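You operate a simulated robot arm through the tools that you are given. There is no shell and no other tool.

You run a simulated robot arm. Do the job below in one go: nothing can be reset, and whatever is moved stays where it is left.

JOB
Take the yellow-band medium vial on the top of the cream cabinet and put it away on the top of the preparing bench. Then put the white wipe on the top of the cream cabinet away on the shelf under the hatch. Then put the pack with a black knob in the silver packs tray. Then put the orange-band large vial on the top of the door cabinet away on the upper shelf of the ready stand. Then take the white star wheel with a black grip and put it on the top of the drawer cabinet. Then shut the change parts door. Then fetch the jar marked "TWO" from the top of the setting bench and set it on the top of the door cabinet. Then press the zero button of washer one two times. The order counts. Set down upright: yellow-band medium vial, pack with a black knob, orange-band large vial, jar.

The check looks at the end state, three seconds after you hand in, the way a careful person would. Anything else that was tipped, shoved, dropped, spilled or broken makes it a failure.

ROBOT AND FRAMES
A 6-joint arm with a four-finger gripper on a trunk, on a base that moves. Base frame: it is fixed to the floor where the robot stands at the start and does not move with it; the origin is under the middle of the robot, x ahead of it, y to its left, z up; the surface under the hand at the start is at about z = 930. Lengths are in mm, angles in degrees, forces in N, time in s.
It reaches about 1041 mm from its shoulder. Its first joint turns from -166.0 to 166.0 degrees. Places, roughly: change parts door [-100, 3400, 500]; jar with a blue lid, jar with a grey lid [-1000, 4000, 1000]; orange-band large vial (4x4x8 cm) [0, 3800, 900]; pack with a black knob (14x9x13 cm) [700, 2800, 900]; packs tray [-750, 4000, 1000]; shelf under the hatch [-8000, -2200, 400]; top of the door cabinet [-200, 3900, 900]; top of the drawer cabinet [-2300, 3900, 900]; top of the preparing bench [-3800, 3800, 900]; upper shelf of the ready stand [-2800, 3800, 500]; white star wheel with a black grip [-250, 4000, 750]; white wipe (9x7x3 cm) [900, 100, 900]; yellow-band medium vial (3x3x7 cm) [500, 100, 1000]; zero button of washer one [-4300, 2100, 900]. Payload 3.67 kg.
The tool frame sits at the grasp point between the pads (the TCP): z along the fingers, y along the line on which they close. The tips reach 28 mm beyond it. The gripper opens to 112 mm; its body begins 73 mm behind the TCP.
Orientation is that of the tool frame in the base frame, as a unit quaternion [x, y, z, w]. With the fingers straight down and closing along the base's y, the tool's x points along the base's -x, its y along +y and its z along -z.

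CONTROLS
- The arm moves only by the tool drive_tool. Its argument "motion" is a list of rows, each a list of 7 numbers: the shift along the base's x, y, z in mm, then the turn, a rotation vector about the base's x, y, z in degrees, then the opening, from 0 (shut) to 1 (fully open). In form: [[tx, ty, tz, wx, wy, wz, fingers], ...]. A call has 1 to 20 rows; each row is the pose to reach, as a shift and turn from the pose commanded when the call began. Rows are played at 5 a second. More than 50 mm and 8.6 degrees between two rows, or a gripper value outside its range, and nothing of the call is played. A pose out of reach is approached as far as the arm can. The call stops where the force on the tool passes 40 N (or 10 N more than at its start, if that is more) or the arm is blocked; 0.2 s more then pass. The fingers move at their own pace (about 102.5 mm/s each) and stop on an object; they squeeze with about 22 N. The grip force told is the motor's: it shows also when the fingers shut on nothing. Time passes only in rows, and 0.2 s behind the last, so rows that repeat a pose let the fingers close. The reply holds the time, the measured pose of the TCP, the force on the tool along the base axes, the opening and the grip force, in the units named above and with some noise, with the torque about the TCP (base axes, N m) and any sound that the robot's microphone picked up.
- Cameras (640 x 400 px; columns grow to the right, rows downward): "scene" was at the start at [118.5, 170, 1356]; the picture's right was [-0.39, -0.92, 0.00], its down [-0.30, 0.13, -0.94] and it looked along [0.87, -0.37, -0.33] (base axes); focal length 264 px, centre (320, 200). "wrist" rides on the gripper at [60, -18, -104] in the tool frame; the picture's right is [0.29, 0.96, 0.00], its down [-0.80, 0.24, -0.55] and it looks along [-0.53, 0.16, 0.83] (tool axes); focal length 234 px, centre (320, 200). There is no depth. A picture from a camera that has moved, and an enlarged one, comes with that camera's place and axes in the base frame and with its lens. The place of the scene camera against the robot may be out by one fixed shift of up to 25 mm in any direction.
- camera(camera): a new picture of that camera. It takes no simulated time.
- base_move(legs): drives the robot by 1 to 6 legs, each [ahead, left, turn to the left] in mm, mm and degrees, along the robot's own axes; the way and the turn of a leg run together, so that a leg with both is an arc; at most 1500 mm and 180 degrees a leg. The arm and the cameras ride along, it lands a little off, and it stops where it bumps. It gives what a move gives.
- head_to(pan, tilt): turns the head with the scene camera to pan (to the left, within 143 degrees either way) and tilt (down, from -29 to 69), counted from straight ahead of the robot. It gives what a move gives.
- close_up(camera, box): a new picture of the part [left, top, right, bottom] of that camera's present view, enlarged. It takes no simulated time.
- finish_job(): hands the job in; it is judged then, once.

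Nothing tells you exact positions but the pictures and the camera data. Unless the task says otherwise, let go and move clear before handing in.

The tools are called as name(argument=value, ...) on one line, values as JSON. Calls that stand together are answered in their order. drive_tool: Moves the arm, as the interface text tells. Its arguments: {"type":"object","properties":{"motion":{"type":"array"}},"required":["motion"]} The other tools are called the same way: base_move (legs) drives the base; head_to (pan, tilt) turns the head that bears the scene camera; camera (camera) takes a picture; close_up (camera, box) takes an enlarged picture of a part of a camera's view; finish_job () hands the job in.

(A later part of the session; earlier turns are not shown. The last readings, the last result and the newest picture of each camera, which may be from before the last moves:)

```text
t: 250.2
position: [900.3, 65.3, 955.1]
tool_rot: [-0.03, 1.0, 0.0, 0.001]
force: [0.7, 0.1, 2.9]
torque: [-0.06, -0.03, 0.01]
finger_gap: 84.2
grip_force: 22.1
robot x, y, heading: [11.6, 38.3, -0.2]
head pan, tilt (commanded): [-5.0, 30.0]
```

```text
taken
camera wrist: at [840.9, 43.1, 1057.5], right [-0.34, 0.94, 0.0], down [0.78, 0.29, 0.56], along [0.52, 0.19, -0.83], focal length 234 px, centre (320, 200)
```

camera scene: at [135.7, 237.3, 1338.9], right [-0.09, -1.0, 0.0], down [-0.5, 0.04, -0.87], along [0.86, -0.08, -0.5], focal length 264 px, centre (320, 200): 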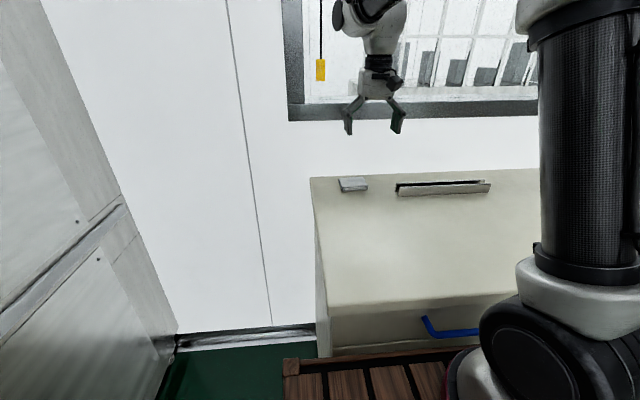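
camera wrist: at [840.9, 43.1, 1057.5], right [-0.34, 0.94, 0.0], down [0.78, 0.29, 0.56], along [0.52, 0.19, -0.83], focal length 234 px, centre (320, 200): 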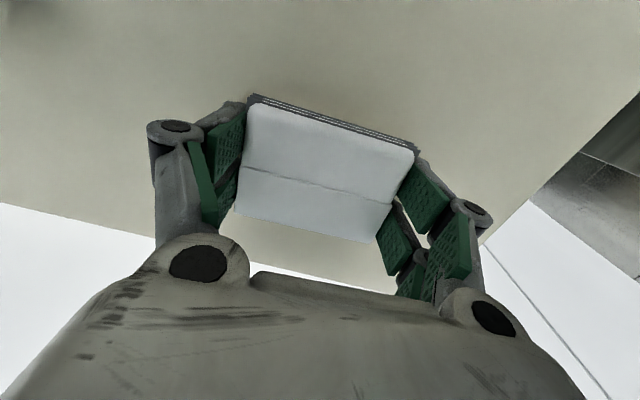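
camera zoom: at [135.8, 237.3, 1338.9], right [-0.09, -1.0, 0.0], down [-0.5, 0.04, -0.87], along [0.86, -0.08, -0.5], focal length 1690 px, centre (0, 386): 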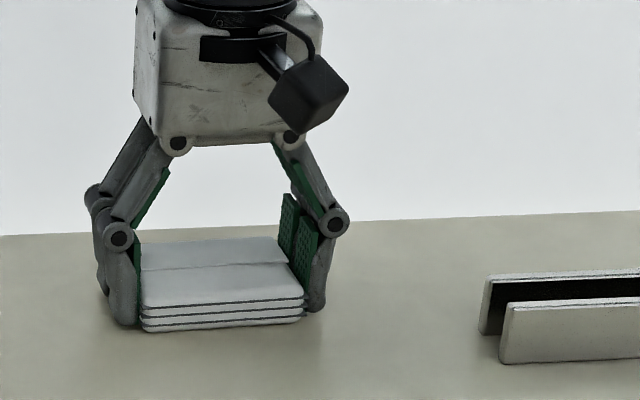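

The wipe is gripped (gap 84 mm, 22 N). I'll lift it and check it holds.

drive_tool(motion=[[0, 0, 8, 0, 0, 0, 0.5], [0, 0, 25, 0, 0, 0, 0.5], [0, 0, 60, 0, 0, 0, 0.5], [-15, -4, 100, 0, 0, 0, 0.5], [-40, -10, 140, 0, 0, 0, 0.5], [-70, -20, 180, 0, 0, 0, 0.5], [-70, -20, 180, 0, 0, 0, 0.5]])

camera(camera="wrist")

```text
refused: row 6 steps farther than a row can; nothing moved
```

```text
taken
camera wrist: at [840.9, 43.1, 1057.5], right [-0.34, 0.94, 0.0], down [0.78, 0.29, 0.56], along [0.52, 0.19, -0.83], focal length 234 px, centre (320, 200)
```

wrist: 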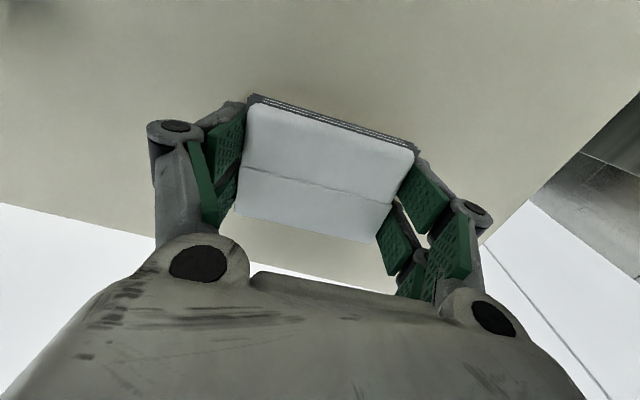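

The call was refused for one long step; I'll repeat the lift with shorter rows.

drive_tool(motion=[[0, 0, 8, 0, 0, 0, 0.5], [0, 0, 25, 0, 0, 0, 0.5], [0, 0, 60, 0, 0, 0, 0.5], [-10, -4, 95, 0, 0, 0, 0.5], [-30, -10, 130, 0, 0, 0, 0.5], [-55, -16, 165, 0, 0, 0, 0.5], [-55, -16, 165, 0, 0, 0, 0.5]])

camera(camera="wrist")

```text
t: 251.8
position: [844.6, 49.9, 1118.5]
tool_rot: [-0.029, 1.0, 0.0, 0.001]
force: [0.2, 0.0, -0.1]
torque: [0.0, -0.02, -0.02]
finger_gap: 84.2
grip_force: 21.9
robot x, y, heading: [12.8, 40.3, -0.0]
head pan, tilt (commanded): [-5.0, 30.0]
```

```text
taken
camera wrist: at [785.4, 27.5, 1221.8], right [-0.34, 0.94, 0.0], down [0.78, 0.29, 0.55], along [0.52, 0.19, -0.83], focal length 234 px, centre (320, 200)
```

wrist: 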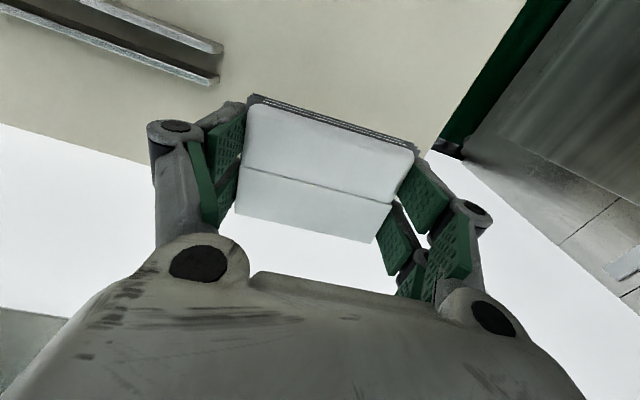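

The wipe is held securely. I'll bring the arm back to the travel pose and drive back toward the hatch.

drive_tool(motion=[[-40, -12, 10, 0, 0, -0.5, 0.5], [-80, -24, 20, 0, 0, -1, 0.5], [-120, -36, 30, 0, 0, -1.5, 0.5], [-160, -48, 40, 0, 0, -2, 0.5], [-200, -60, 50, 0, 0, -2.5, 0.5], [-240, -72, 60, 0, 0, -3, 0.5], [-280, -84, 70, 0, 0, -3.5, 0.5], [-320, -96, 80, 0, 0, -3.5, 0.5], [-360, -108, 87, 0, 0, -3.5, 0.5], [-380, -114, 87, 0, 0, -3.5, 0.5], [-380, -114, 87, 0, 0, -3.5, 0.5]])

base_move(legs=[[-980, 0, 0], [0, -850, 0], [0, -870, 0]])

head_to(pan=143, tilt=15)

camera(camera="scene")

```text
t: 254.2
position: [462.3, -65.2, 1204.5]
tool_rot: [0.001, 1.0, -0.001, 0.0]
force: [-0.3, -0.7, 0.8]
torque: [-0.02, 0.0, 0.0]
finger_gap: 83.7
grip_force: 22.0
robot x, y, heading: [11.8, 36.9, -0.4]
head pan, tilt (commanded): [-5.0, 30.0]
```

```text
t: 267.6
position: [-552.5, -1768.1, 1204.6]
tool_rot: [0.01, 1.0, -0.001, 0.001]
force: [0.7, -0.5, -0.2]
torque: [0.01, 0.01, 0.03]
finger_gap: 84.0
grip_force: 22.4
robot x, y, heading: [-1000.2, -1657.7, -1.1]
head pan, tilt (commanded): [-5.0, 30.0]
```

```text
t: 269.9
position: [-551.9, -1767.4, 1204.8]
tool_rot: [0.009, 1.0, -0.001, 0.001]
force: [0.4, -0.1, -0.7]
torque: [-0.03, 0.0, -0.02]
finger_gap: 84.1
grip_force: 22.0
robot x, y, heading: [-1001.2, -1659.1, -1.0]
head pan, tilt (commanded): [143.0, 15.0]
```

```text
taken
camera scene: at [-1037.8, -1394.2, 1363.1], right [0.62, 0.79, 0.0], down [0.2, -0.16, -0.97], along [-0.76, 0.6, -0.26], focal length 264 px, centre (320, 200)
```

scene: 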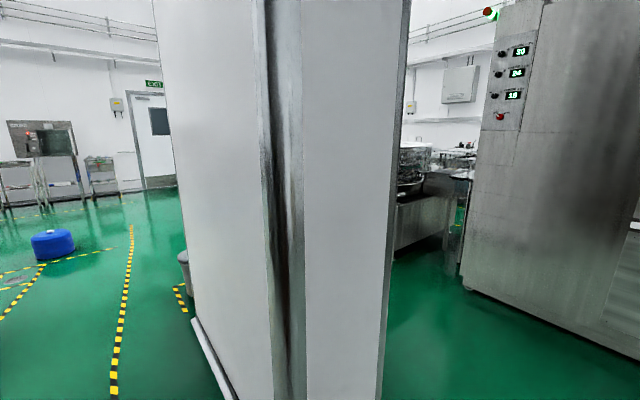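

The lane west is clear (blue tub at left). I'll reverse along the lane, sidestep north past the tub, and continue west.

base_move(legs=[[0, -30, 1], [-1450, 0, 0], [-1450, 0, 0], [-300, 0, 0], [0, 400, 0], [-1300, 0, 0]])

head_to(pan=143, tilt=15)

camera(camera="scene")

head_to(pan=-143, tilt=15)

camera(camera="scene")

```text
t: 294.3
position: [-5081.3, -1409.8, 1205.1]
tool_rot: [-0.003, 1.0, 0.0, 0.001]
force: [-0.2, 0.0, 0.2]
torque: [0.03, -0.01, -0.03]
finger_gap: 84.1
grip_force: 22.1
robot x, y, heading: [-5528.0, -1311.3, 0.4]
head pan, tilt (commanded): [143.0, 15.0]
```

```text
t: 294.9
position: [-5081.5, -1408.4, 1204.5]
tool_rot: [-0.003, 1.0, 0.001, 0.001]
force: [-1.0, -0.1, -0.6]
torque: [0.02, 0.01, 0.02]
finger_gap: 84.2
grip_force: 21.8
robot x, y, heading: [-5532.5, -1307.6, 0.5]
head pan, tilt (commanded): [143.0, 15.0]
```

```text
taken
camera scene: at [-5577.0, -1047.7, 1363.1], right [0.6, 0.8, 0.0], down [0.21, -0.15, -0.97], along [-0.78, 0.58, -0.26], focal length 264 px, centre (320, 200)
```

scene: 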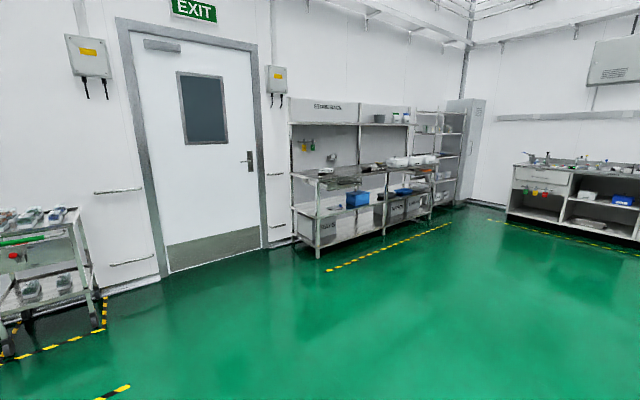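

```text
t: 298.9
position: [-5080.8, -1408.5, 1203.6]
tool_rot: [-0.004, 1.0, 0.001, 0.0]
force: [0.4, -1.1, 0.2]
torque: [0.01, -0.03, 0.03]
finger_gap: 84.1
grip_force: 22.0
robot x, y, heading: [-5532.0, -1309.7, 0.4]
head pan, tilt (commanded): [-143.0, 15.0]
```

```text
taken
camera scene: at [-5576.2, -1160.2, 1363.1], right [-0.61, 0.79, 0.0], down [0.21, 0.16, -0.97], along [-0.77, -0.59, -0.26], focal length 264 px, centre (320, 200)
```

scene: 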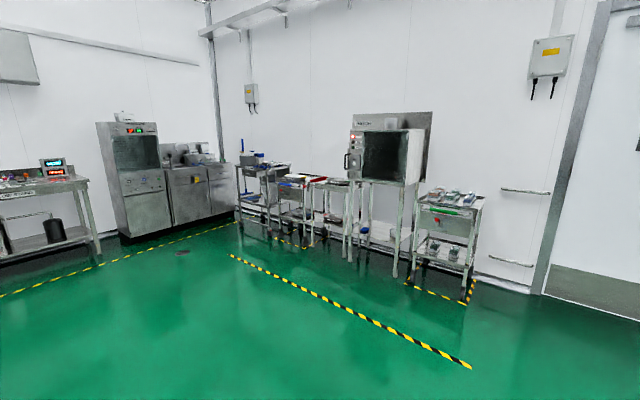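

I can see the hatch box on the west wall with a shelf beneath. I'll enlarge it.

close_up(camera="scene", box=[300, 100, 500, 300])

base_move(legs=[[0, 0, 178]])

head_to(pan=15, tilt=15)

camera(camera="scene")

```text
2.00 times, centred on (400, 200) of scene
camera zoom: at [-5576.2, -1160.2, 1363.1], right [-0.61, 0.79, 0.0], down [0.21, 0.16, -0.97], along [-0.77, -0.59, -0.26], focal length 528 px, centre (160, 200)
```

zoom: 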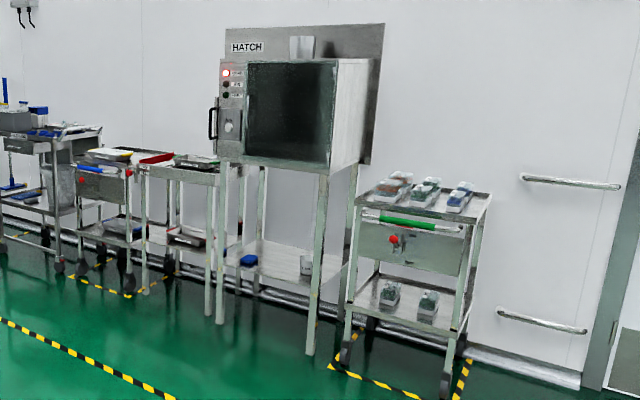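

```text
t: 306.6
position: [-5983.8, -1203.6, 1203.9]
tool_rot: [1.0, -0.006, 0.0, 0.0]
force: [-0.1, -1.1, -0.4]
torque: [-0.02, 0.0, 0.03]
finger_gap: 84.3
grip_force: 21.7
robot x, y, heading: [-5533.3, -1311.6, 179.0]
head pan, tilt (commanded): [-143.0, 15.0]
```

```text
t: 309.0
position: [-5983.6, -1202.7, 1203.6]
tool_rot: [1.0, -0.005, 0.0, 0.0]
force: [-1.1, 0.4, -0.6]
torque: [0.02, 0.01, 0.0]
finger_gap: 84.2
grip_force: 22.2
robot x, y, heading: [-5532.8, -1308.1, 179.4]
head pan, tilt (commanded): [15.0, 15.0]
```

```text
taken
camera scene: at [-5633.5, -1556.3, 1363.1], right [-0.25, 0.97, 0.0], down [0.25, 0.06, -0.97], along [-0.94, -0.24, -0.26], focal length 264 px, centre (320, 200)
```

scene: 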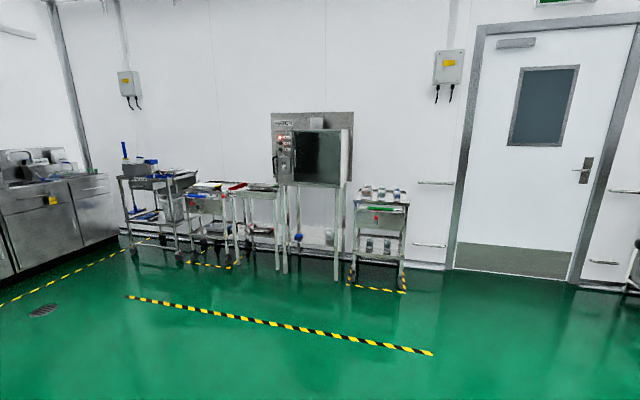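

The shelf under the hatch box is about 530 mm wide (y ≈ -2470 to -1940) with its front at x ≈ -7800. I'll approach to about 450 mm in front and look again.

base_move(legs=[[750, 500, 0.7], [700, 480, 0]])

head_to(pan=-10, tilt=30)

camera(camera="scene")

camera(camera="wrist")

```text
t: 317.9
position: [-7432.0, -2213.6, 1204.8]
tool_rot: [1.0, 0.009, -0.001, 0.0]
force: [-0.7, 0.6, 0.8]
torque: [0.01, 0.0, 0.04]
finger_gap: 84.2
grip_force: 22.0
robot x, y, heading: [-6978.3, -2309.6, -179.3]
head pan, tilt (commanded): [15.0, 15.0]
```

```text
t: 318.8
position: [-7432.9, -2212.6, 1204.2]
tool_rot: [1.0, 0.009, -0.001, 0.0]
force: [-1.0, -0.5, -0.2]
torque: [0.05, 0.0, 0.01]
finger_gap: 84.2
grip_force: 21.6
robot x, y, heading: [-6981.0, -2305.8, -179.3]
head pan, tilt (commanded): [-10.0, 30.0]
```

```text
taken
camera scene: at [-7072.7, -2517.7, 1338.9], right [0.16, 0.99, 0.0], down [0.49, -0.08, -0.87], along [-0.86, 0.14, -0.5], focal length 264 px, centre (320, 200)
```

scene: 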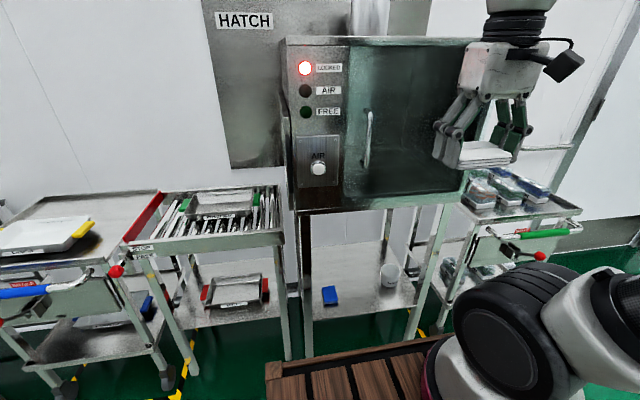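

```text
taken
camera wrist: at [-7372.6, -2196.0, 1307.9], right [0.3, -0.95, 0.0], down [-0.79, -0.25, 0.56], along [-0.53, -0.17, -0.83], focal length 234 px, centre (320, 200)
```

wrist: 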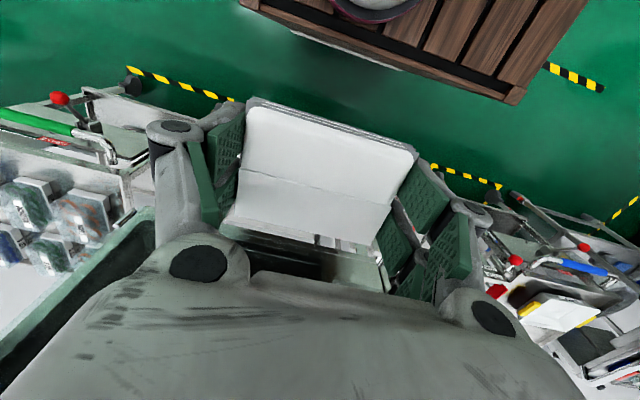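

The shelf has free room between a blue cloth (y ≈ -2345) and a cup (y ≈ -2065); I'll aim for (-7815, -2210). To keep the elbow clear of the hatch box I'll back off 190 mm first.

close_up(camera="scene", box=[270, 190, 470, 350])

base_move(legs=[[-190, 0, 0]])

head_to(pan=-5, tilt=32)

camera(camera="scene")

```text
2.50 times, centred on (370, 270) of scene
camera zoom: at [-7072.7, -2517.7, 1338.9], right [0.16, 0.99, 0.0], down [0.49, -0.08, -0.87], along [-0.86, 0.14, -0.5], focal length 660 px, centre (195, 25)
```

zoom: 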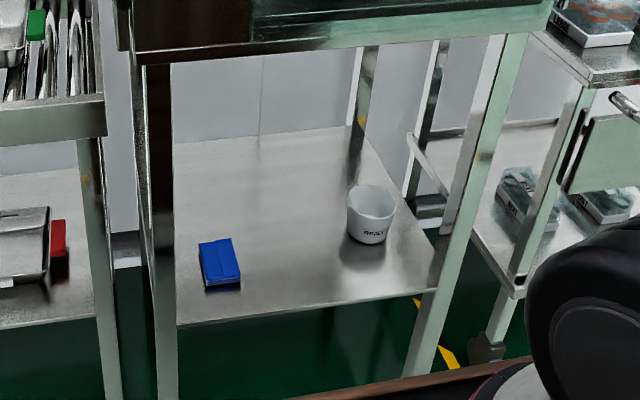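

```text
t: 320.3
position: [-7242.7, -2209.8, 1204.8]
tool_rot: [1.0, 0.009, -0.001, -0.001]
force: [-0.3, 1.4, 0.2]
torque: [0.01, 0.01, -0.03]
finger_gap: 84.0
grip_force: 21.9
robot x, y, heading: [-6790.4, -2302.0, -179.0]
head pan, tilt (commanded): [-10.0, 30.0]
```

```text
t: 321.0
position: [-7243.5, -2209.9, 1203.6]
tool_rot: [1.0, 0.007, -0.001, 0.0]
force: [-0.6, 0.7, 0.7]
torque: [0.01, 0.0, 0.01]
finger_gap: 84.2
grip_force: 22.2
robot x, y, heading: [-6788.0, -2303.8, -179.3]
head pan, tilt (commanded): [-5.0, 32.0]
```

```text
taken
camera scene: at [-6883.3, -2522.3, 1335.7], right [0.07, 1.0, 0.0], down [0.53, -0.04, -0.85], along [-0.85, 0.06, -0.53], focal length 264 px, centre (320, 200)
```

scene: 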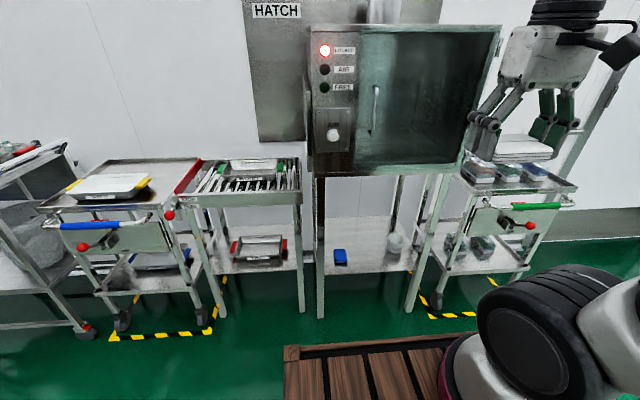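

The shelf surface seems to be at z ≈ 345 with the free spot centred near (-7860, -2200). I'll lower the hand in front of the hatch while tilting it 25° forward.

drive_tool(motion=[[-30, 2, -36, 0, 1.5, 0, 0.5], [-60, 4, -72, 0, 3.5, 0, 0.5], [-90, 6, -110, 0, 5.5, 0, 0.5], [-120, 8, -148, 0, 7.5, 0, 0.5], [-145, 10, -190, 0, 9.5, 0, 0.5], [-165, 10, -234, 0, 11.5, 0, 0.5], [-180, 10, -280, 0, 13.5, 0, 0.5], [-195, 10, -327, 0, 15.5, 0, 0.5], [-207, 10, -375, 0, 17.5, 0, 0.5], [-218, 10, -423, 0, 19.5, 0, 0.5], [-227, 10, -471, 0, 21.5, 0, 0.5], [-237, 10, -519, 0, 23, 0, 0.5], [-247, 10, -567, 0, 24, 0, 0.5], [-257, 10, -612, 0, 25, 0, 0.5], [-257, 10, -612, 0, 25, 0, 0.5]])

camera(camera="wrist")

camera(camera="scene")

```text
t: 324.2
position: [-7499.2, -2201.4, 593.5]
tool_rot: [0.976, 0.008, -0.217, -0.002]
force: [0.3, 0.0, -0.5]
torque: [0.01, 0.01, 0.0]
finger_gap: 84.1
grip_force: 22.7
out of reach, approached as far as the arm can: row 8, 9
robot x, y, heading: [-6790.3, -2300.3, -179.2]
head pan, tilt (commanded): [-5.0, 32.0]
```

```text
taken
camera wrist: at [-7401.1, -2184.1, 662.2], right [0.27, -0.95, -0.13], down [-0.48, -0.25, 0.84], along [-0.83, -0.17, -0.53], focal length 234 px, centre (320, 200)
```

wrist: 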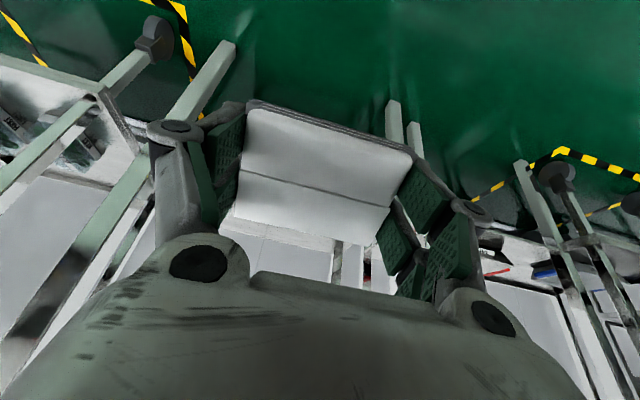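

```text
taken
camera scene: at [-6883.3, -2522.4, 1335.7], right [0.07, 1.0, 0.0], down [0.53, -0.04, -0.85], along [-0.85, 0.06, -0.53], focal length 264 px, centre (320, 200)
```

scene: 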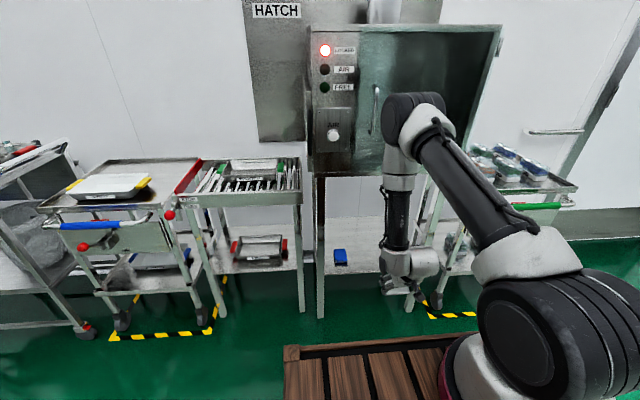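

The arm is down in front of the hatch with the elbow clear of the box. I'll move in toward the shelf and check the view.

drive_tool(motion=[[-34, 0, -26, 0, 0, 0, 0.5], [-68, 0, -52, 0, 0, 0, 0.5], [-102, 0, -78, 0, 0, 0, 0.5], [-136, 0, -104, 0, 0, 0, 0.5], [-170, 0, -130, 0, 0, 0, 0.5], [-201, 0, -148, 0, 0, 0, 0.5], [-201, 0, -148, 0, 0, 0, 0.5]])

camera(camera="scene")

camera(camera="wrist")

close_up(camera="scene", box=[300, 170, 460, 330])

```text
t: 325.8
position: [-7699.0, -2200.9, 444.9]
tool_rot: [0.976, 0.008, -0.217, -0.002]
force: [-0.6, 0.4, -0.3]
torque: [-0.01, -0.01, 0.02]
finger_gap: 84.2
grip_force: 22.2
robot x, y, heading: [-6790.3, -2307.1, -179.1]
head pan, tilt (commanded): [-5.0, 32.0]
```

```text
taken
camera scene: at [-6883.3, -2522.4, 1335.7], right [0.07, 1.0, 0.0], down [0.53, -0.04, -0.85], along [-0.85, 0.06, -0.53], focal length 264 px, centre (320, 200)
```

scene: 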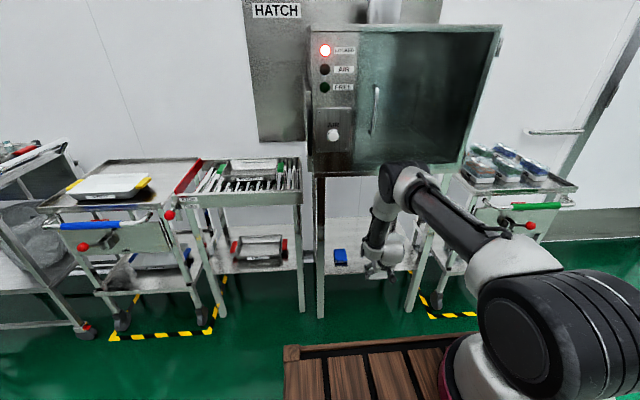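

```text
taken
camera wrist: at [-7600.8, -2182.2, 512.6], right [0.27, -0.95, -0.13], down [-0.48, -0.25, 0.84], along [-0.83, -0.17, -0.53], focal length 234 px, centre (320, 200)
```

wrist: 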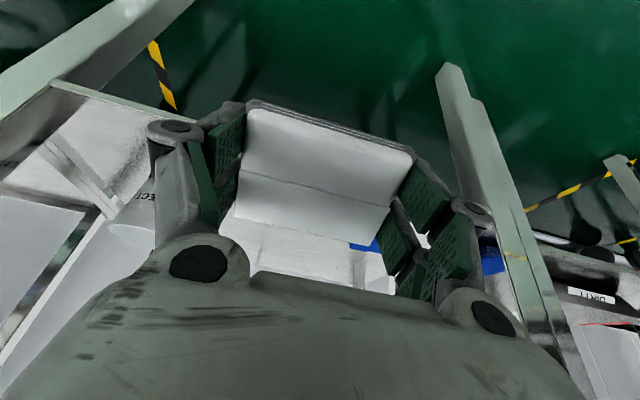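

```text
2.50 times, centred on (380, 250) of scene
camera zoom: at [-6883.3, -2522.4, 1335.7], right [0.07, 1.0, 0.0], down [0.53, -0.04, -0.85], along [-0.85, 0.06, -0.53], focal length 660 px, centre (170, 75)
```

zoom: 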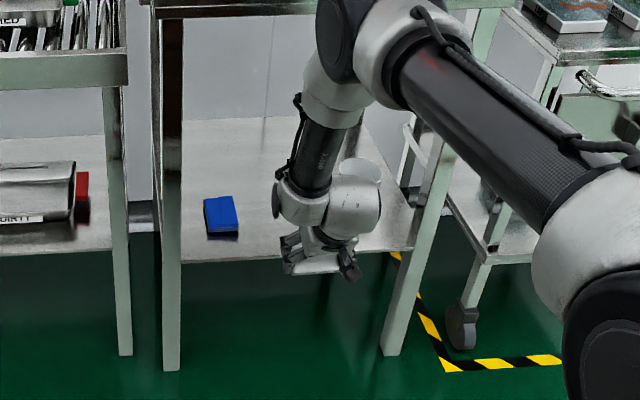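

The hand is aligned with the gap between the blue cloth and the cup, and the shelf is at about z = 345. I'll advance over the shelf.

drive_tool(motion=[[-39, 0, -5, 0, 0, 0, 0.5], [-78, 0, -10, 0, 0, 0, 0.5], [-116, 0, -15, 0, 0, 0, 0.5], [-154, 0, -20, 0, 0, 0, 0.5], [-154, 0, -20, 0, 0, 0, 0.5]])

camera(camera="wrist")

close_up(camera="scene", box=[300, 170, 460, 330])

```text
t: 327.0
position: [-7844.5, -2202.7, 425.8]
tool_rot: [0.976, 0.008, -0.217, -0.002]
force: [0.5, 0.6, -0.6]
torque: [0.01, 0.01, 0.01]
finger_gap: 83.9
grip_force: 22.2
out of reach, approached as far as the arm can: row 2, 4, 5
robot x, y, heading: [-6788.4, -2305.6, -179.0]
head pan, tilt (commanded): [-5.0, 32.0]
```

```text
taken
camera wrist: at [-7746.7, -2184.4, 494.6], right [0.27, -0.95, -0.13], down [-0.48, -0.25, 0.84], along [-0.83, -0.17, -0.53], focal length 234 px, centre (320, 200)
```

wrist: 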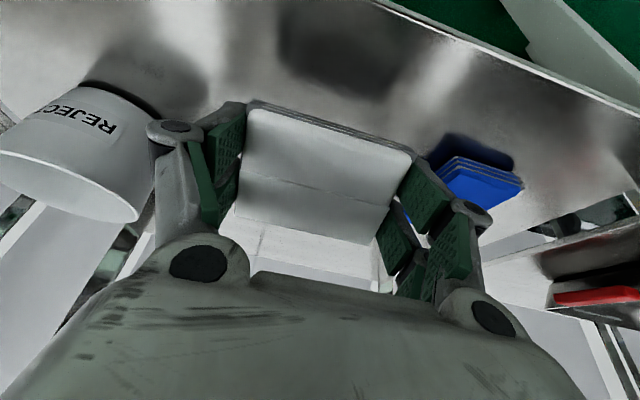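

```text
2.50 times, centred on (380, 250) of scene
camera zoom: at [-6883.4, -2522.3, 1335.7], right [0.07, 1.0, 0.0], down [0.53, -0.04, -0.85], along [-0.85, 0.06, -0.53], focal length 660 px, centre (170, 75)
```

zoom: 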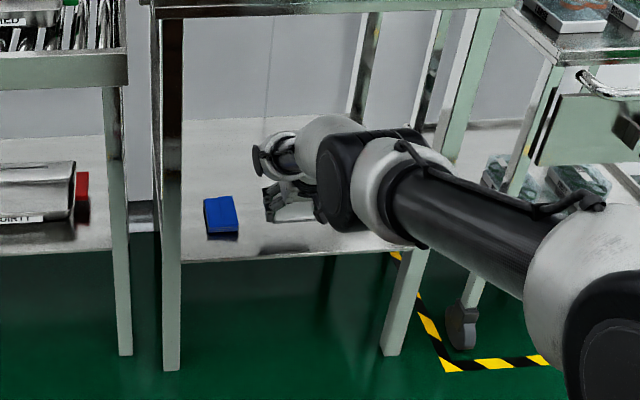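

The arm is at its reach limit here, so I'll creep the base 45 mm forward before lowering.

base_move(legs=[[45, 0, 0]])

camera(camera="wrist")

```text
t: 327.9
position: [-7890.9, -2202.9, 425.7]
tool_rot: [0.976, 0.008, -0.217, -0.002]
force: [-0.3, -0.8, -0.6]
torque: [-0.02, 0.0, 0.0]
finger_gap: 84.1
grip_force: 21.9
robot x, y, heading: [-6836.1, -2306.1, -179.0]
head pan, tilt (commanded): [-5.0, 32.0]
```

```text
taken
camera wrist: at [-7791.7, -2184.7, 494.8], right [0.27, -0.95, -0.13], down [-0.48, -0.25, 0.84], along [-0.83, -0.17, -0.53], focal length 234 px, centre (320, 200)
```

wrist: 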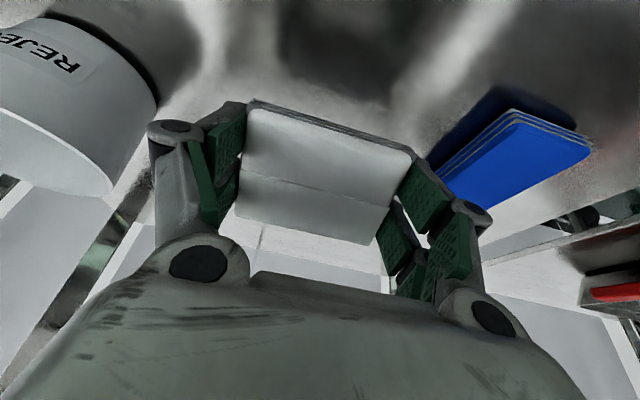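

Clearances look fine on both sides. I'll lower with a slight retreat, then feel for the shelf.

drive_tool(motion=[[8, 3, -8, 0, 0, 0, 0.5], [16, 6, -18, 0, 0, 0, 0.5], [22, 6, -28, 0, 0, 0, 0.5], [22, 6, -28, 0, 0, 0, 0.5]])

camera(camera="wrist")

close_up(camera="scene", box=[300, 170, 460, 330])

```text
t: 328.9
position: [-7869.1, -2196.3, 397.0]
tool_rot: [0.976, 0.008, -0.217, -0.002]
force: [0.5, -0.5, -0.9]
torque: [-0.01, 0.01, -0.04]
finger_gap: 84.1
grip_force: 22.7
robot x, y, heading: [-6834.1, -2307.2, -179.2]
head pan, tilt (commanded): [-5.0, 32.0]
```

```text
taken
camera wrist: at [-7770.4, -2179.4, 466.1], right [0.27, -0.95, -0.13], down [-0.48, -0.25, 0.84], along [-0.83, -0.17, -0.53], focal length 234 px, centre (320, 200)
```

wrist: 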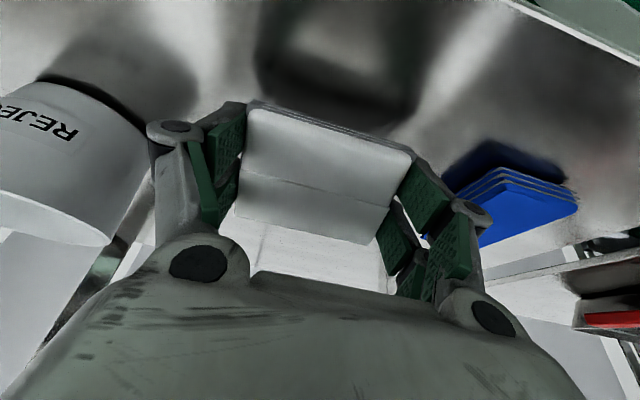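

```text
2.50 times, centred on (380, 250) of scene
camera zoom: at [-6928.2, -2523.0, 1335.7], right [0.07, 1.0, 0.0], down [0.53, -0.04, -0.85], along [-0.85, 0.06, -0.53], focal length 660 px, centre (170, 75)
```

zoom: 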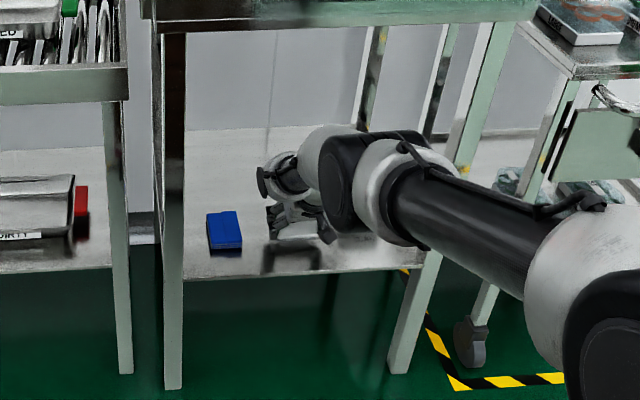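

drive_tool(motion=[[2, 0, -4, 0, 0, 0, 0.5], [4, 0, -8, 0, 0, 0, 0.5]])

drive_tool(motion=[[0, 0, -3, 0, 0, 0, 0.5], [0, 0, -5, 0, 0, 0, 0.5]])

camera(camera="wrist")

```text
t: 329.5
position: [-7863.3, -2197.8, 389.1]
tool_rot: [0.976, 0.007, -0.217, -0.003]
force: [-0.2, -0.6, 0.3]
torque: [0.0, 0.01, 0.01]
finger_gap: 84.1
grip_force: 22.3
robot x, y, heading: [-6833.9, -2308.8, -179.0]
head pan, tilt (commanded): [-5.0, 32.0]
```

```text
t: 330.1
position: [-7863.4, -2196.0, 384.7]
tool_rot: [0.976, 0.007, -0.217, -0.002]
force: [-0.1, -0.1, -0.1]
torque: [0.01, 0.02, -0.02]
finger_gap: 84.1
grip_force: 22.1
robot x, y, heading: [-6836.5, -2304.6, -179.2]
head pan, tilt (commanded): [-5.0, 32.0]
```

```text
taken
camera wrist: at [-7765.4, -2178.9, 453.9], right [0.27, -0.95, -0.13], down [-0.48, -0.25, 0.84], along [-0.83, -0.17, -0.53], focal length 234 px, centre (320, 200)
```

wrist: 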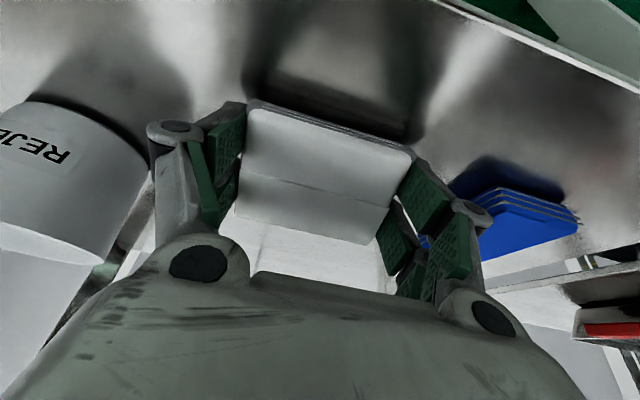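

drive_tool(motion=[[0, 0, -3, 0, 0, 0, 0.5], [0, 0, -5, 0, 0, 0, 0.5]])

drive_tool(motion=[[0, 0, -3, 0, 0, 0, 0.5], [0, 0, -5, 0, 0, 0, 0.5]])

drive_tool(motion=[[0, 0, -3, 0, 0, 0, 0.5], [0, 0, -5, 0, 0, 0, 0.5]])

```text
t: 330.7
position: [-7864.5, -2195.7, 384.8]
tool_rot: [0.975, 0.008, -0.22, -0.002]
force: [-0.6, -1.7, 16.1]
torque: [-0.26, -0.27, -0.02]
finger_gap: 84.2
grip_force: 22.3
robot x, y, heading: [-6832.9, -2306.8, -179.0]
head pan, tilt (commanded): [-5.0, 32.0]
```

```text
t: 331.3
position: [-7864.8, -2196.6, 381.9]
tool_rot: [0.975, 0.008, -0.22, -0.002]
force: [-6.6, 0.0, 18.4]
torque: [-0.08, -0.06, 0.0]
finger_gap: 84.3
grip_force: 21.8
out of reach, approached as far as the arm can: row 1, 2
robot x, y, heading: [-6833.6, -2303.3, -179.0]
head pan, tilt (commanded): [-5.0, 32.0]
```

```text
t: 331.9
position: [-7860.9, -2197.1, 381.3]
tool_rot: [0.976, 0.008, -0.219, -0.002]
force: [-12.4, 6.4, 18.3]
torque: [0.15, 0.04, 0.03]
finger_gap: 84.6
grip_force: 22.2
out of reach, approached as far as the arm can: row 2
robot x, y, heading: [-6838.0, -2305.8, -179.2]
head pan, tilt (commanded): [-5.0, 32.0]
```

The wipe's lower edge rests on the shelf. I'll relieve the pressing force before releasing.

drive_tool(motion=[[0, 0, 4, 0, 0, 0, 0.5], [0, 0, 8, 0, 0, 0, 0.5]])

camera(camera="wrist")

```text
t: 332.5
position: [-7859.1, -2198.9, 385.2]
tool_rot: [0.976, 0.007, -0.216, -0.004]
force: [-0.3, -0.9, 0.5]
torque: [-0.03, 0.0, -0.04]
finger_gap: 84.3
grip_force: 22.2
robot x, y, heading: [-6832.2, -2304.0, -179.2]
head pan, tilt (commanded): [-5.0, 32.0]
```

```text
taken
camera wrist: at [-7760.8, -2180.2, 453.6], right [0.27, -0.95, -0.13], down [-0.49, -0.25, 0.84], along [-0.83, -0.17, -0.53], focal length 234 px, centre (320, 200)
```

wrist: 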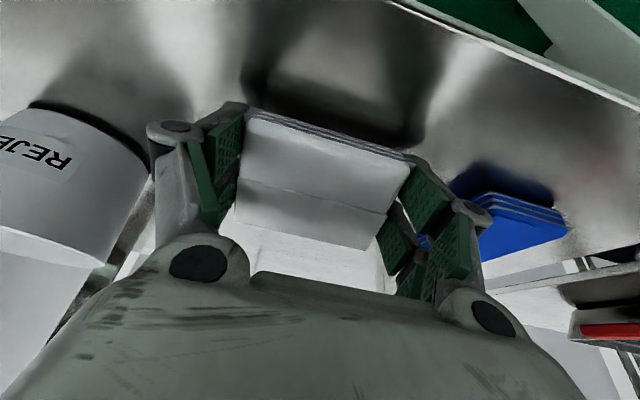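

drive_tool(motion=[[0, 0, 0, 0, 0, 0, 0.78], [0, 0, 0, 0, 0, 0, 0.84], [0, 0, 0, 0, 0, 0, 0.9], [0, 0, 0, 0, 0, 0, 0.9], [0, 0, 0, 0, 0, 0, 0.9]])

camera(camera="wrist")

```text
t: 333.7
position: [-7861.7, -2197.5, 386.7]
tool_rot: [0.976, 0.007, -0.217, -0.002]
force: [0.3, 0.4, -0.2]
torque: [0.01, -0.04, -0.01]
finger_gap: 101.1
grip_force: 0.1
robot x, y, heading: [-6833.3, -2304.9, -179.5]
head pan, tilt (commanded): [-5.0, 32.0]
```

```text
taken
camera wrist: at [-7762.7, -2179.9, 455.0], right [0.27, -0.95, -0.13], down [-0.48, -0.25, 0.84], along [-0.83, -0.17, -0.53], focal length 234 px, centre (320, 200)
```

wrist: 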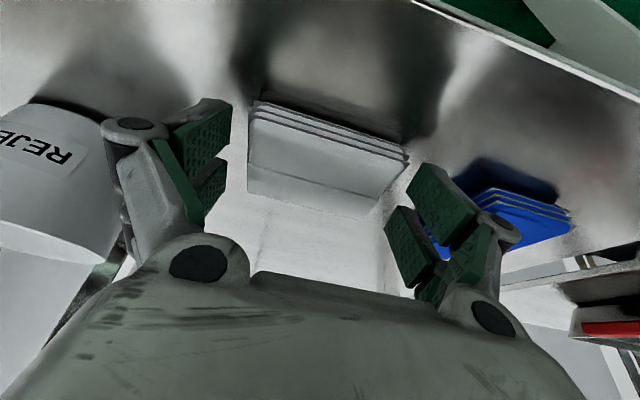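

The wipe lies flat on the shelf. I'll raise the hand out along its axis and withdraw.

drive_tool(motion=[[7, 0, 15, 0, 0, 0, 0.9], [14, 0, 30, 0, 0, 0, 0.9], [22, 0, 48, 0, 0, 0, 0.9], [55, 0, 62, 0, 0, 0, 0.9], [95, 0, 75, 0, 0, 0, 0.9], [135, 0, 90, 0, 0, 0, 0.9], [175, 0, 105, 0, 0, 0, 0.9], [215, 0, 125, 0, 0, 0, 0.9], [250, 0, 150, 0, 0, 0, 0.9], [285, 0, 180, 0, 0, 0, 0.9], [285, 0, 180, 0, 0, 0, 0.9]])

camera(camera="scene")

close_up(camera="scene", box=[300, 170, 460, 330])

```text
t: 336.1
position: [-7575.2, -2198.2, 566.3]
tool_rot: [0.976, 0.008, -0.217, -0.003]
force: [0.0, -0.4, -0.5]
torque: [0.0, -0.02, 0.0]
finger_gap: 100.7
grip_force: 0.1
out of reach, approached as far as the arm can: row 4
robot x, y, heading: [-6835.3, -2308.3, -179.0]
head pan, tilt (commanded): [-5.0, 32.0]
```

```text
taken
camera scene: at [-6928.2, -2523.0, 1335.7], right [0.07, 1.0, 0.0], down [0.53, -0.04, -0.85], along [-0.85, 0.06, -0.53], focal length 264 px, centre (320, 200)
```

scene: 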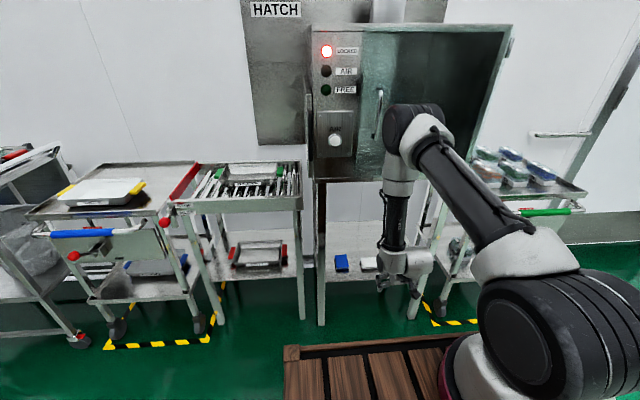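

```text
2.50 times, centred on (380, 250) of scene
camera zoom: at [-6928.2, -2523.0, 1335.7], right [0.07, 1.0, 0.0], down [0.53, -0.04, -0.85], along [-0.85, 0.06, -0.53], focal length 660 px, centre (170, 75)
```

zoom: 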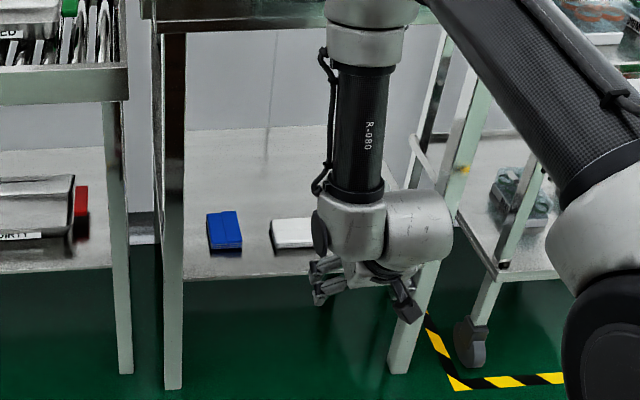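

The wipe is placed flat on the shelf. I'll raise the arm and return to the travel pose.

drive_tool(motion=[[8, 0, 45, 0, -1.8, 0, 0.6], [14, 0, 90, 0, -3.6, 0, 0.6], [20, 0, 136, 0, -5.4, 0, 0.6], [26, 0, 182, 0, -7.2, 0, 0.6], [32, 0, 228, 0, -9, 0, 0.6], [38, 0, 274, 0, -10.8, 0, 0.6], [44, 0, 320, 0, -12.6, 0, 0.6], [50, 0, 366, 0, -14.4, 0, 0.6], [56, 0, 412, 0, -16.2, 0, 0.6], [62, 0, 458, 0, -18, 0, 0.6], [70, 0, 504, 0, -19.8, 0, 0.6], [80, -2, 550, 0, -21.6, 0, 0.6], [100, -4, 590, 0, -23.4, 0, 0.6], [130, -6, 620, 0, -25, 0, 0.6], [170, -8, 638, 0, -25, 0, 0.6], [210, -9, 638, 0, -25, 0, 0.6], [250, -10, 638, 0, -25, 0, 0.6], [285, -10, 638, 0, -25, 0, 0.6], [285, -10, 638, 0, -25, 0, 0.6]])

camera(camera="scene")

```text
t: 340.1
position: [-7291.0, -2211.2, 1205.0]
tool_rot: [1.0, 0.008, -0.001, -0.001]
force: [-0.8, -0.1, 0.4]
torque: [-0.01, 0.01, -0.02]
finger_gap: 67.2
grip_force: 0.0
out of reach, approached as far as the arm can: row 5, 6
robot x, y, heading: [-6832.8, -2308.1, -179.4]
head pan, tilt (commanded): [-5.0, 32.0]
```

```text
taken
camera scene: at [-6928.3, -2523.0, 1335.7], right [0.07, 1.0, 0.0], down [0.53, -0.04, -0.85], along [-0.85, 0.06, -0.53], focal length 264 px, centre (320, 200)
```

scene: 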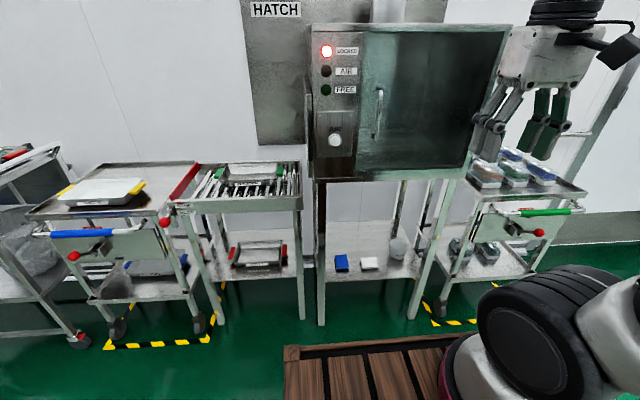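

Task 2 is done. Next is the pack: I'll back away from the hatch and sidestep north through the open floor to the north corridor.

base_move(legs=[[-1250, 0, -0.8], [0, -1450, 0], [0, -1450, 0], [0, -1450, 0], [0, -400, 0]])

head_to(pan=-90, tilt=20)

camera(camera="scene")

```text
t: 346.1
position: [-6056.5, -2193.8, 1205.0]
tool_rot: [1.0, 0.0, 0.0, 0.0]
force: [0.1, 0.2, 0.6]
torque: [0.02, 0.02, -0.01]
finger_gap: 67.3
grip_force: 0.0
robot x, y, heading: [-5606.4, -2301.5, 180.1]
head pan, tilt (commanded): [-5.0, 32.0]
stopped in leg 1: the robot was blocked; the commanded pose is now the measured one
```

```text
t: 347.7
position: [-6056.6, -2194.4, 1204.2]
tool_rot: [1.0, -0.001, -0.001, -0.001]
force: [-0.2, 0.1, -0.6]
torque: [0.02, -0.01, -0.01]
finger_gap: 67.0
grip_force: 0.0
robot x, y, heading: [-5600.9, -2293.3, 180.0]
head pan, tilt (commanded): [-90.0, 20.0]
```

```text
taken
camera scene: at [-5609.1, -2427.3, 1354.9], right [1.0, 0.0, 0.0], down [0.0, -0.34, -0.94], along [0.0, 0.94, -0.34], focal length 264 px, centre (320, 200)
```

scene: 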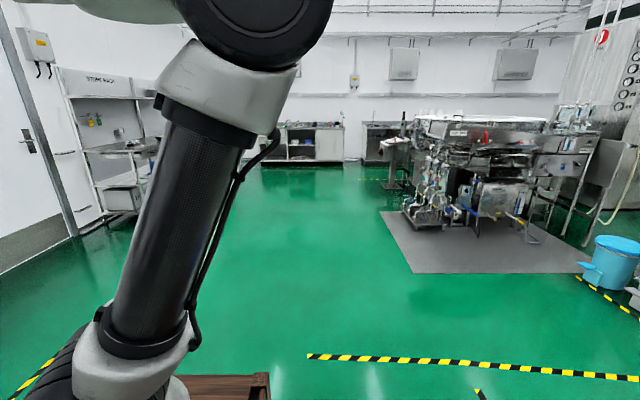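

The base was blocked near the end of the reverse leg. I'll look behind.

head_to(pan=-143, tilt=40)

camera(camera="scene")

head_to(pan=143, tilt=40)

camera(camera="scene")

```text
t: 348.9
position: [-6056.5, -2193.4, 1204.7]
tool_rot: [1.0, 0.0, -0.001, -0.001]
force: [0.2, 0.1, -0.8]
torque: [0.01, 0.01, -0.01]
finger_gap: 67.2
grip_force: 0.1
robot x, y, heading: [-5605.2, -2296.0, 179.7]
head pan, tilt (commanded): [-143.0, 40.0]
```

```text
taken
camera scene: at [-5541.2, -2469.3, 1323.5], right [0.6, -0.8, 0.0], down [-0.51, -0.39, -0.77], along [0.61, 0.46, -0.64], focal length 264 px, centre (320, 200)
```

scene: 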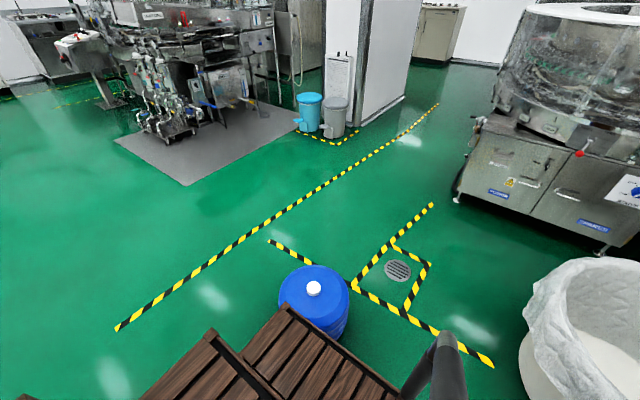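

```text
t: 352.9
position: [-6057.5, -2193.5, 1204.6]
tool_rot: [1.0, 0.0, -0.001, -0.002]
force: [-0.5, -0.1, 0.2]
torque: [0.03, -0.03, -0.02]
finger_gap: 67.5
grip_force: 0.1
robot x, y, heading: [-5600.4, -2294.1, 180.2]
head pan, tilt (commanded): [143.0, 40.0]
```

```text
taken
camera scene: at [-5541.3, -2571.7, 1323.5], right [-0.6, -0.8, 0.0], down [-0.51, 0.39, -0.77], along [0.61, -0.46, -0.64], focal length 264 px, centre (320, 200)
```

scene: 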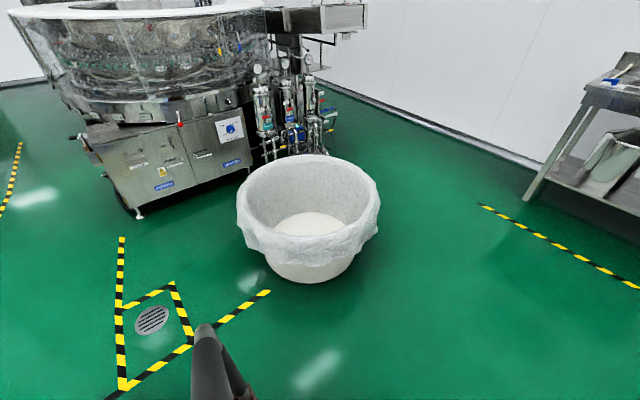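

The rear corner just touched the blue can, which still stands in its place. I'll step forward, then sidestep north well clear.

base_move(legs=[[60, 0, 0], [0, -1450, 0], [0, -1450, 0], [0, -1450, 0], [0, -400, 0]])

head_to(pan=-90, tilt=20)

camera(camera="scene")

```text
t: 376.3
position: [-6191.8, 2536.1, 1204.2]
tool_rot: [1.0, 0.006, -0.001, -0.001]
force: [0.0, 0.7, -0.7]
torque: [0.01, -0.03, 0.01]
finger_gap: 66.9
grip_force: 0.1
robot x, y, heading: [-5736.4, 2439.2, -179.3]
head pan, tilt (commanded): [143.0, 40.0]
```

```text
t: 379.6
position: [-6191.9, 2535.8, 1203.8]
tool_rot: [1.0, 0.006, -0.001, -0.001]
force: [0.6, 0.5, 0.0]
torque: [0.01, -0.02, 0.01]
finger_gap: 67.1
grip_force: 0.1
robot x, y, heading: [-5735.5, 2439.6, -179.3]
head pan, tilt (commanded): [-90.0, 20.0]
```

```text
taken
camera scene: at [-5741.4, 2307.6, 1354.9], right [1.0, 0.01, 0.0], down [0.0, -0.34, -0.94], along [-0.01, 0.94, -0.34], focal length 264 px, centre (320, 200)
```

scene: 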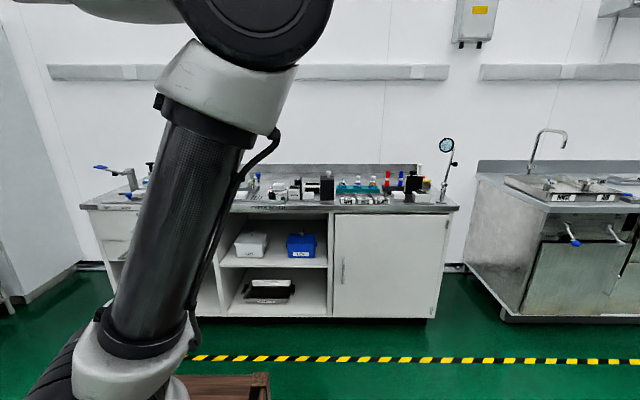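

I'll turn to face east here and line up with the corridor at y ≈ 2920.

base_move(legs=[[0, 0, 179.3], [400, 480, 0]])

head_to(pan=0, tilt=12)

camera(camera="scene")

```text
t: 390.6
position: [-4921.7, 2877.1, 1203.5]
tool_rot: [-0.038, 0.999, -0.001, 0.001]
force: [0.0, -0.5, 0.5]
torque: [0.0, 0.01, 0.0]
finger_gap: 67.1
grip_force: 0.1
robot x, y, heading: [-5382.6, 2947.0, 4.3]
head pan, tilt (commanded): [-90.0, 20.0]
```

```text
t: 392.2
position: [-4921.2, 2877.3, 1203.7]
tool_rot: [-0.038, 0.999, -0.002, 0.002]
force: [-0.2, 0.6, -0.1]
torque: [-0.01, 0.01, 0.0]
finger_gap: 67.1
grip_force: 0.1
robot x, y, heading: [-5384.4, 2943.7, 4.3]
head pan, tilt (commanded): [0.0, 12.0]
```

```text
taken
camera scene: at [-5274.5, 3159.7, 1367.9], right [0.07, -1.0, 0.0], down [-0.21, -0.02, -0.98], along [0.98, 0.07, -0.21], focal length 264 px, centre (320, 200)
```

scene: 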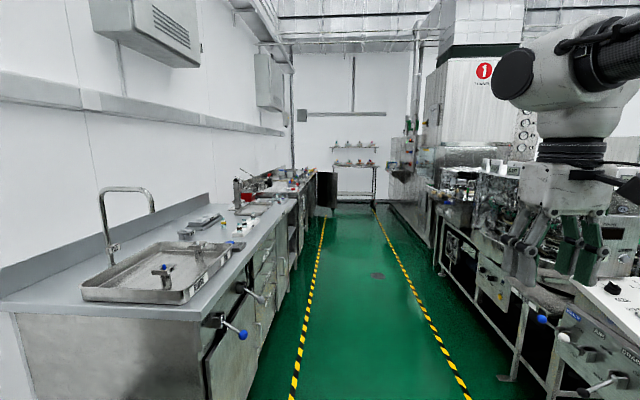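

The corridor is clear between the tape lines (y ≈ 2408–3376). I'll correct the heading and drive east.

base_move(legs=[[0, -30, -4.3], [1450, 0, 0], [1000, 0, 0]])

camera(camera="scene")

```text
t: 404.6
position: [-2499.1, 2794.3, 1204.3]
tool_rot: [0.005, 1.0, -0.001, 0.002]
force: [-0.8, 0.4, 0.3]
torque: [0.0, 0.0, 0.01]
finger_gap: 67.4
grip_force: 0.2
robot x, y, heading: [-2954.9, 2906.6, -0.7]
head pan, tilt (commanded): [0.0, 12.0]
```

```text
taken
camera scene: at [-2824.8, 3108.4, 1367.9], right [-0.01, -1.0, 0.0], down [-0.21, 0.0, -0.98], along [0.98, -0.01, -0.21], focal length 264 px, centre (320, 200)
```

scene: 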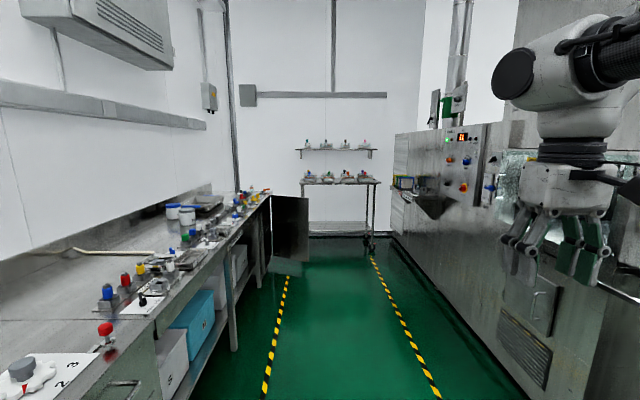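

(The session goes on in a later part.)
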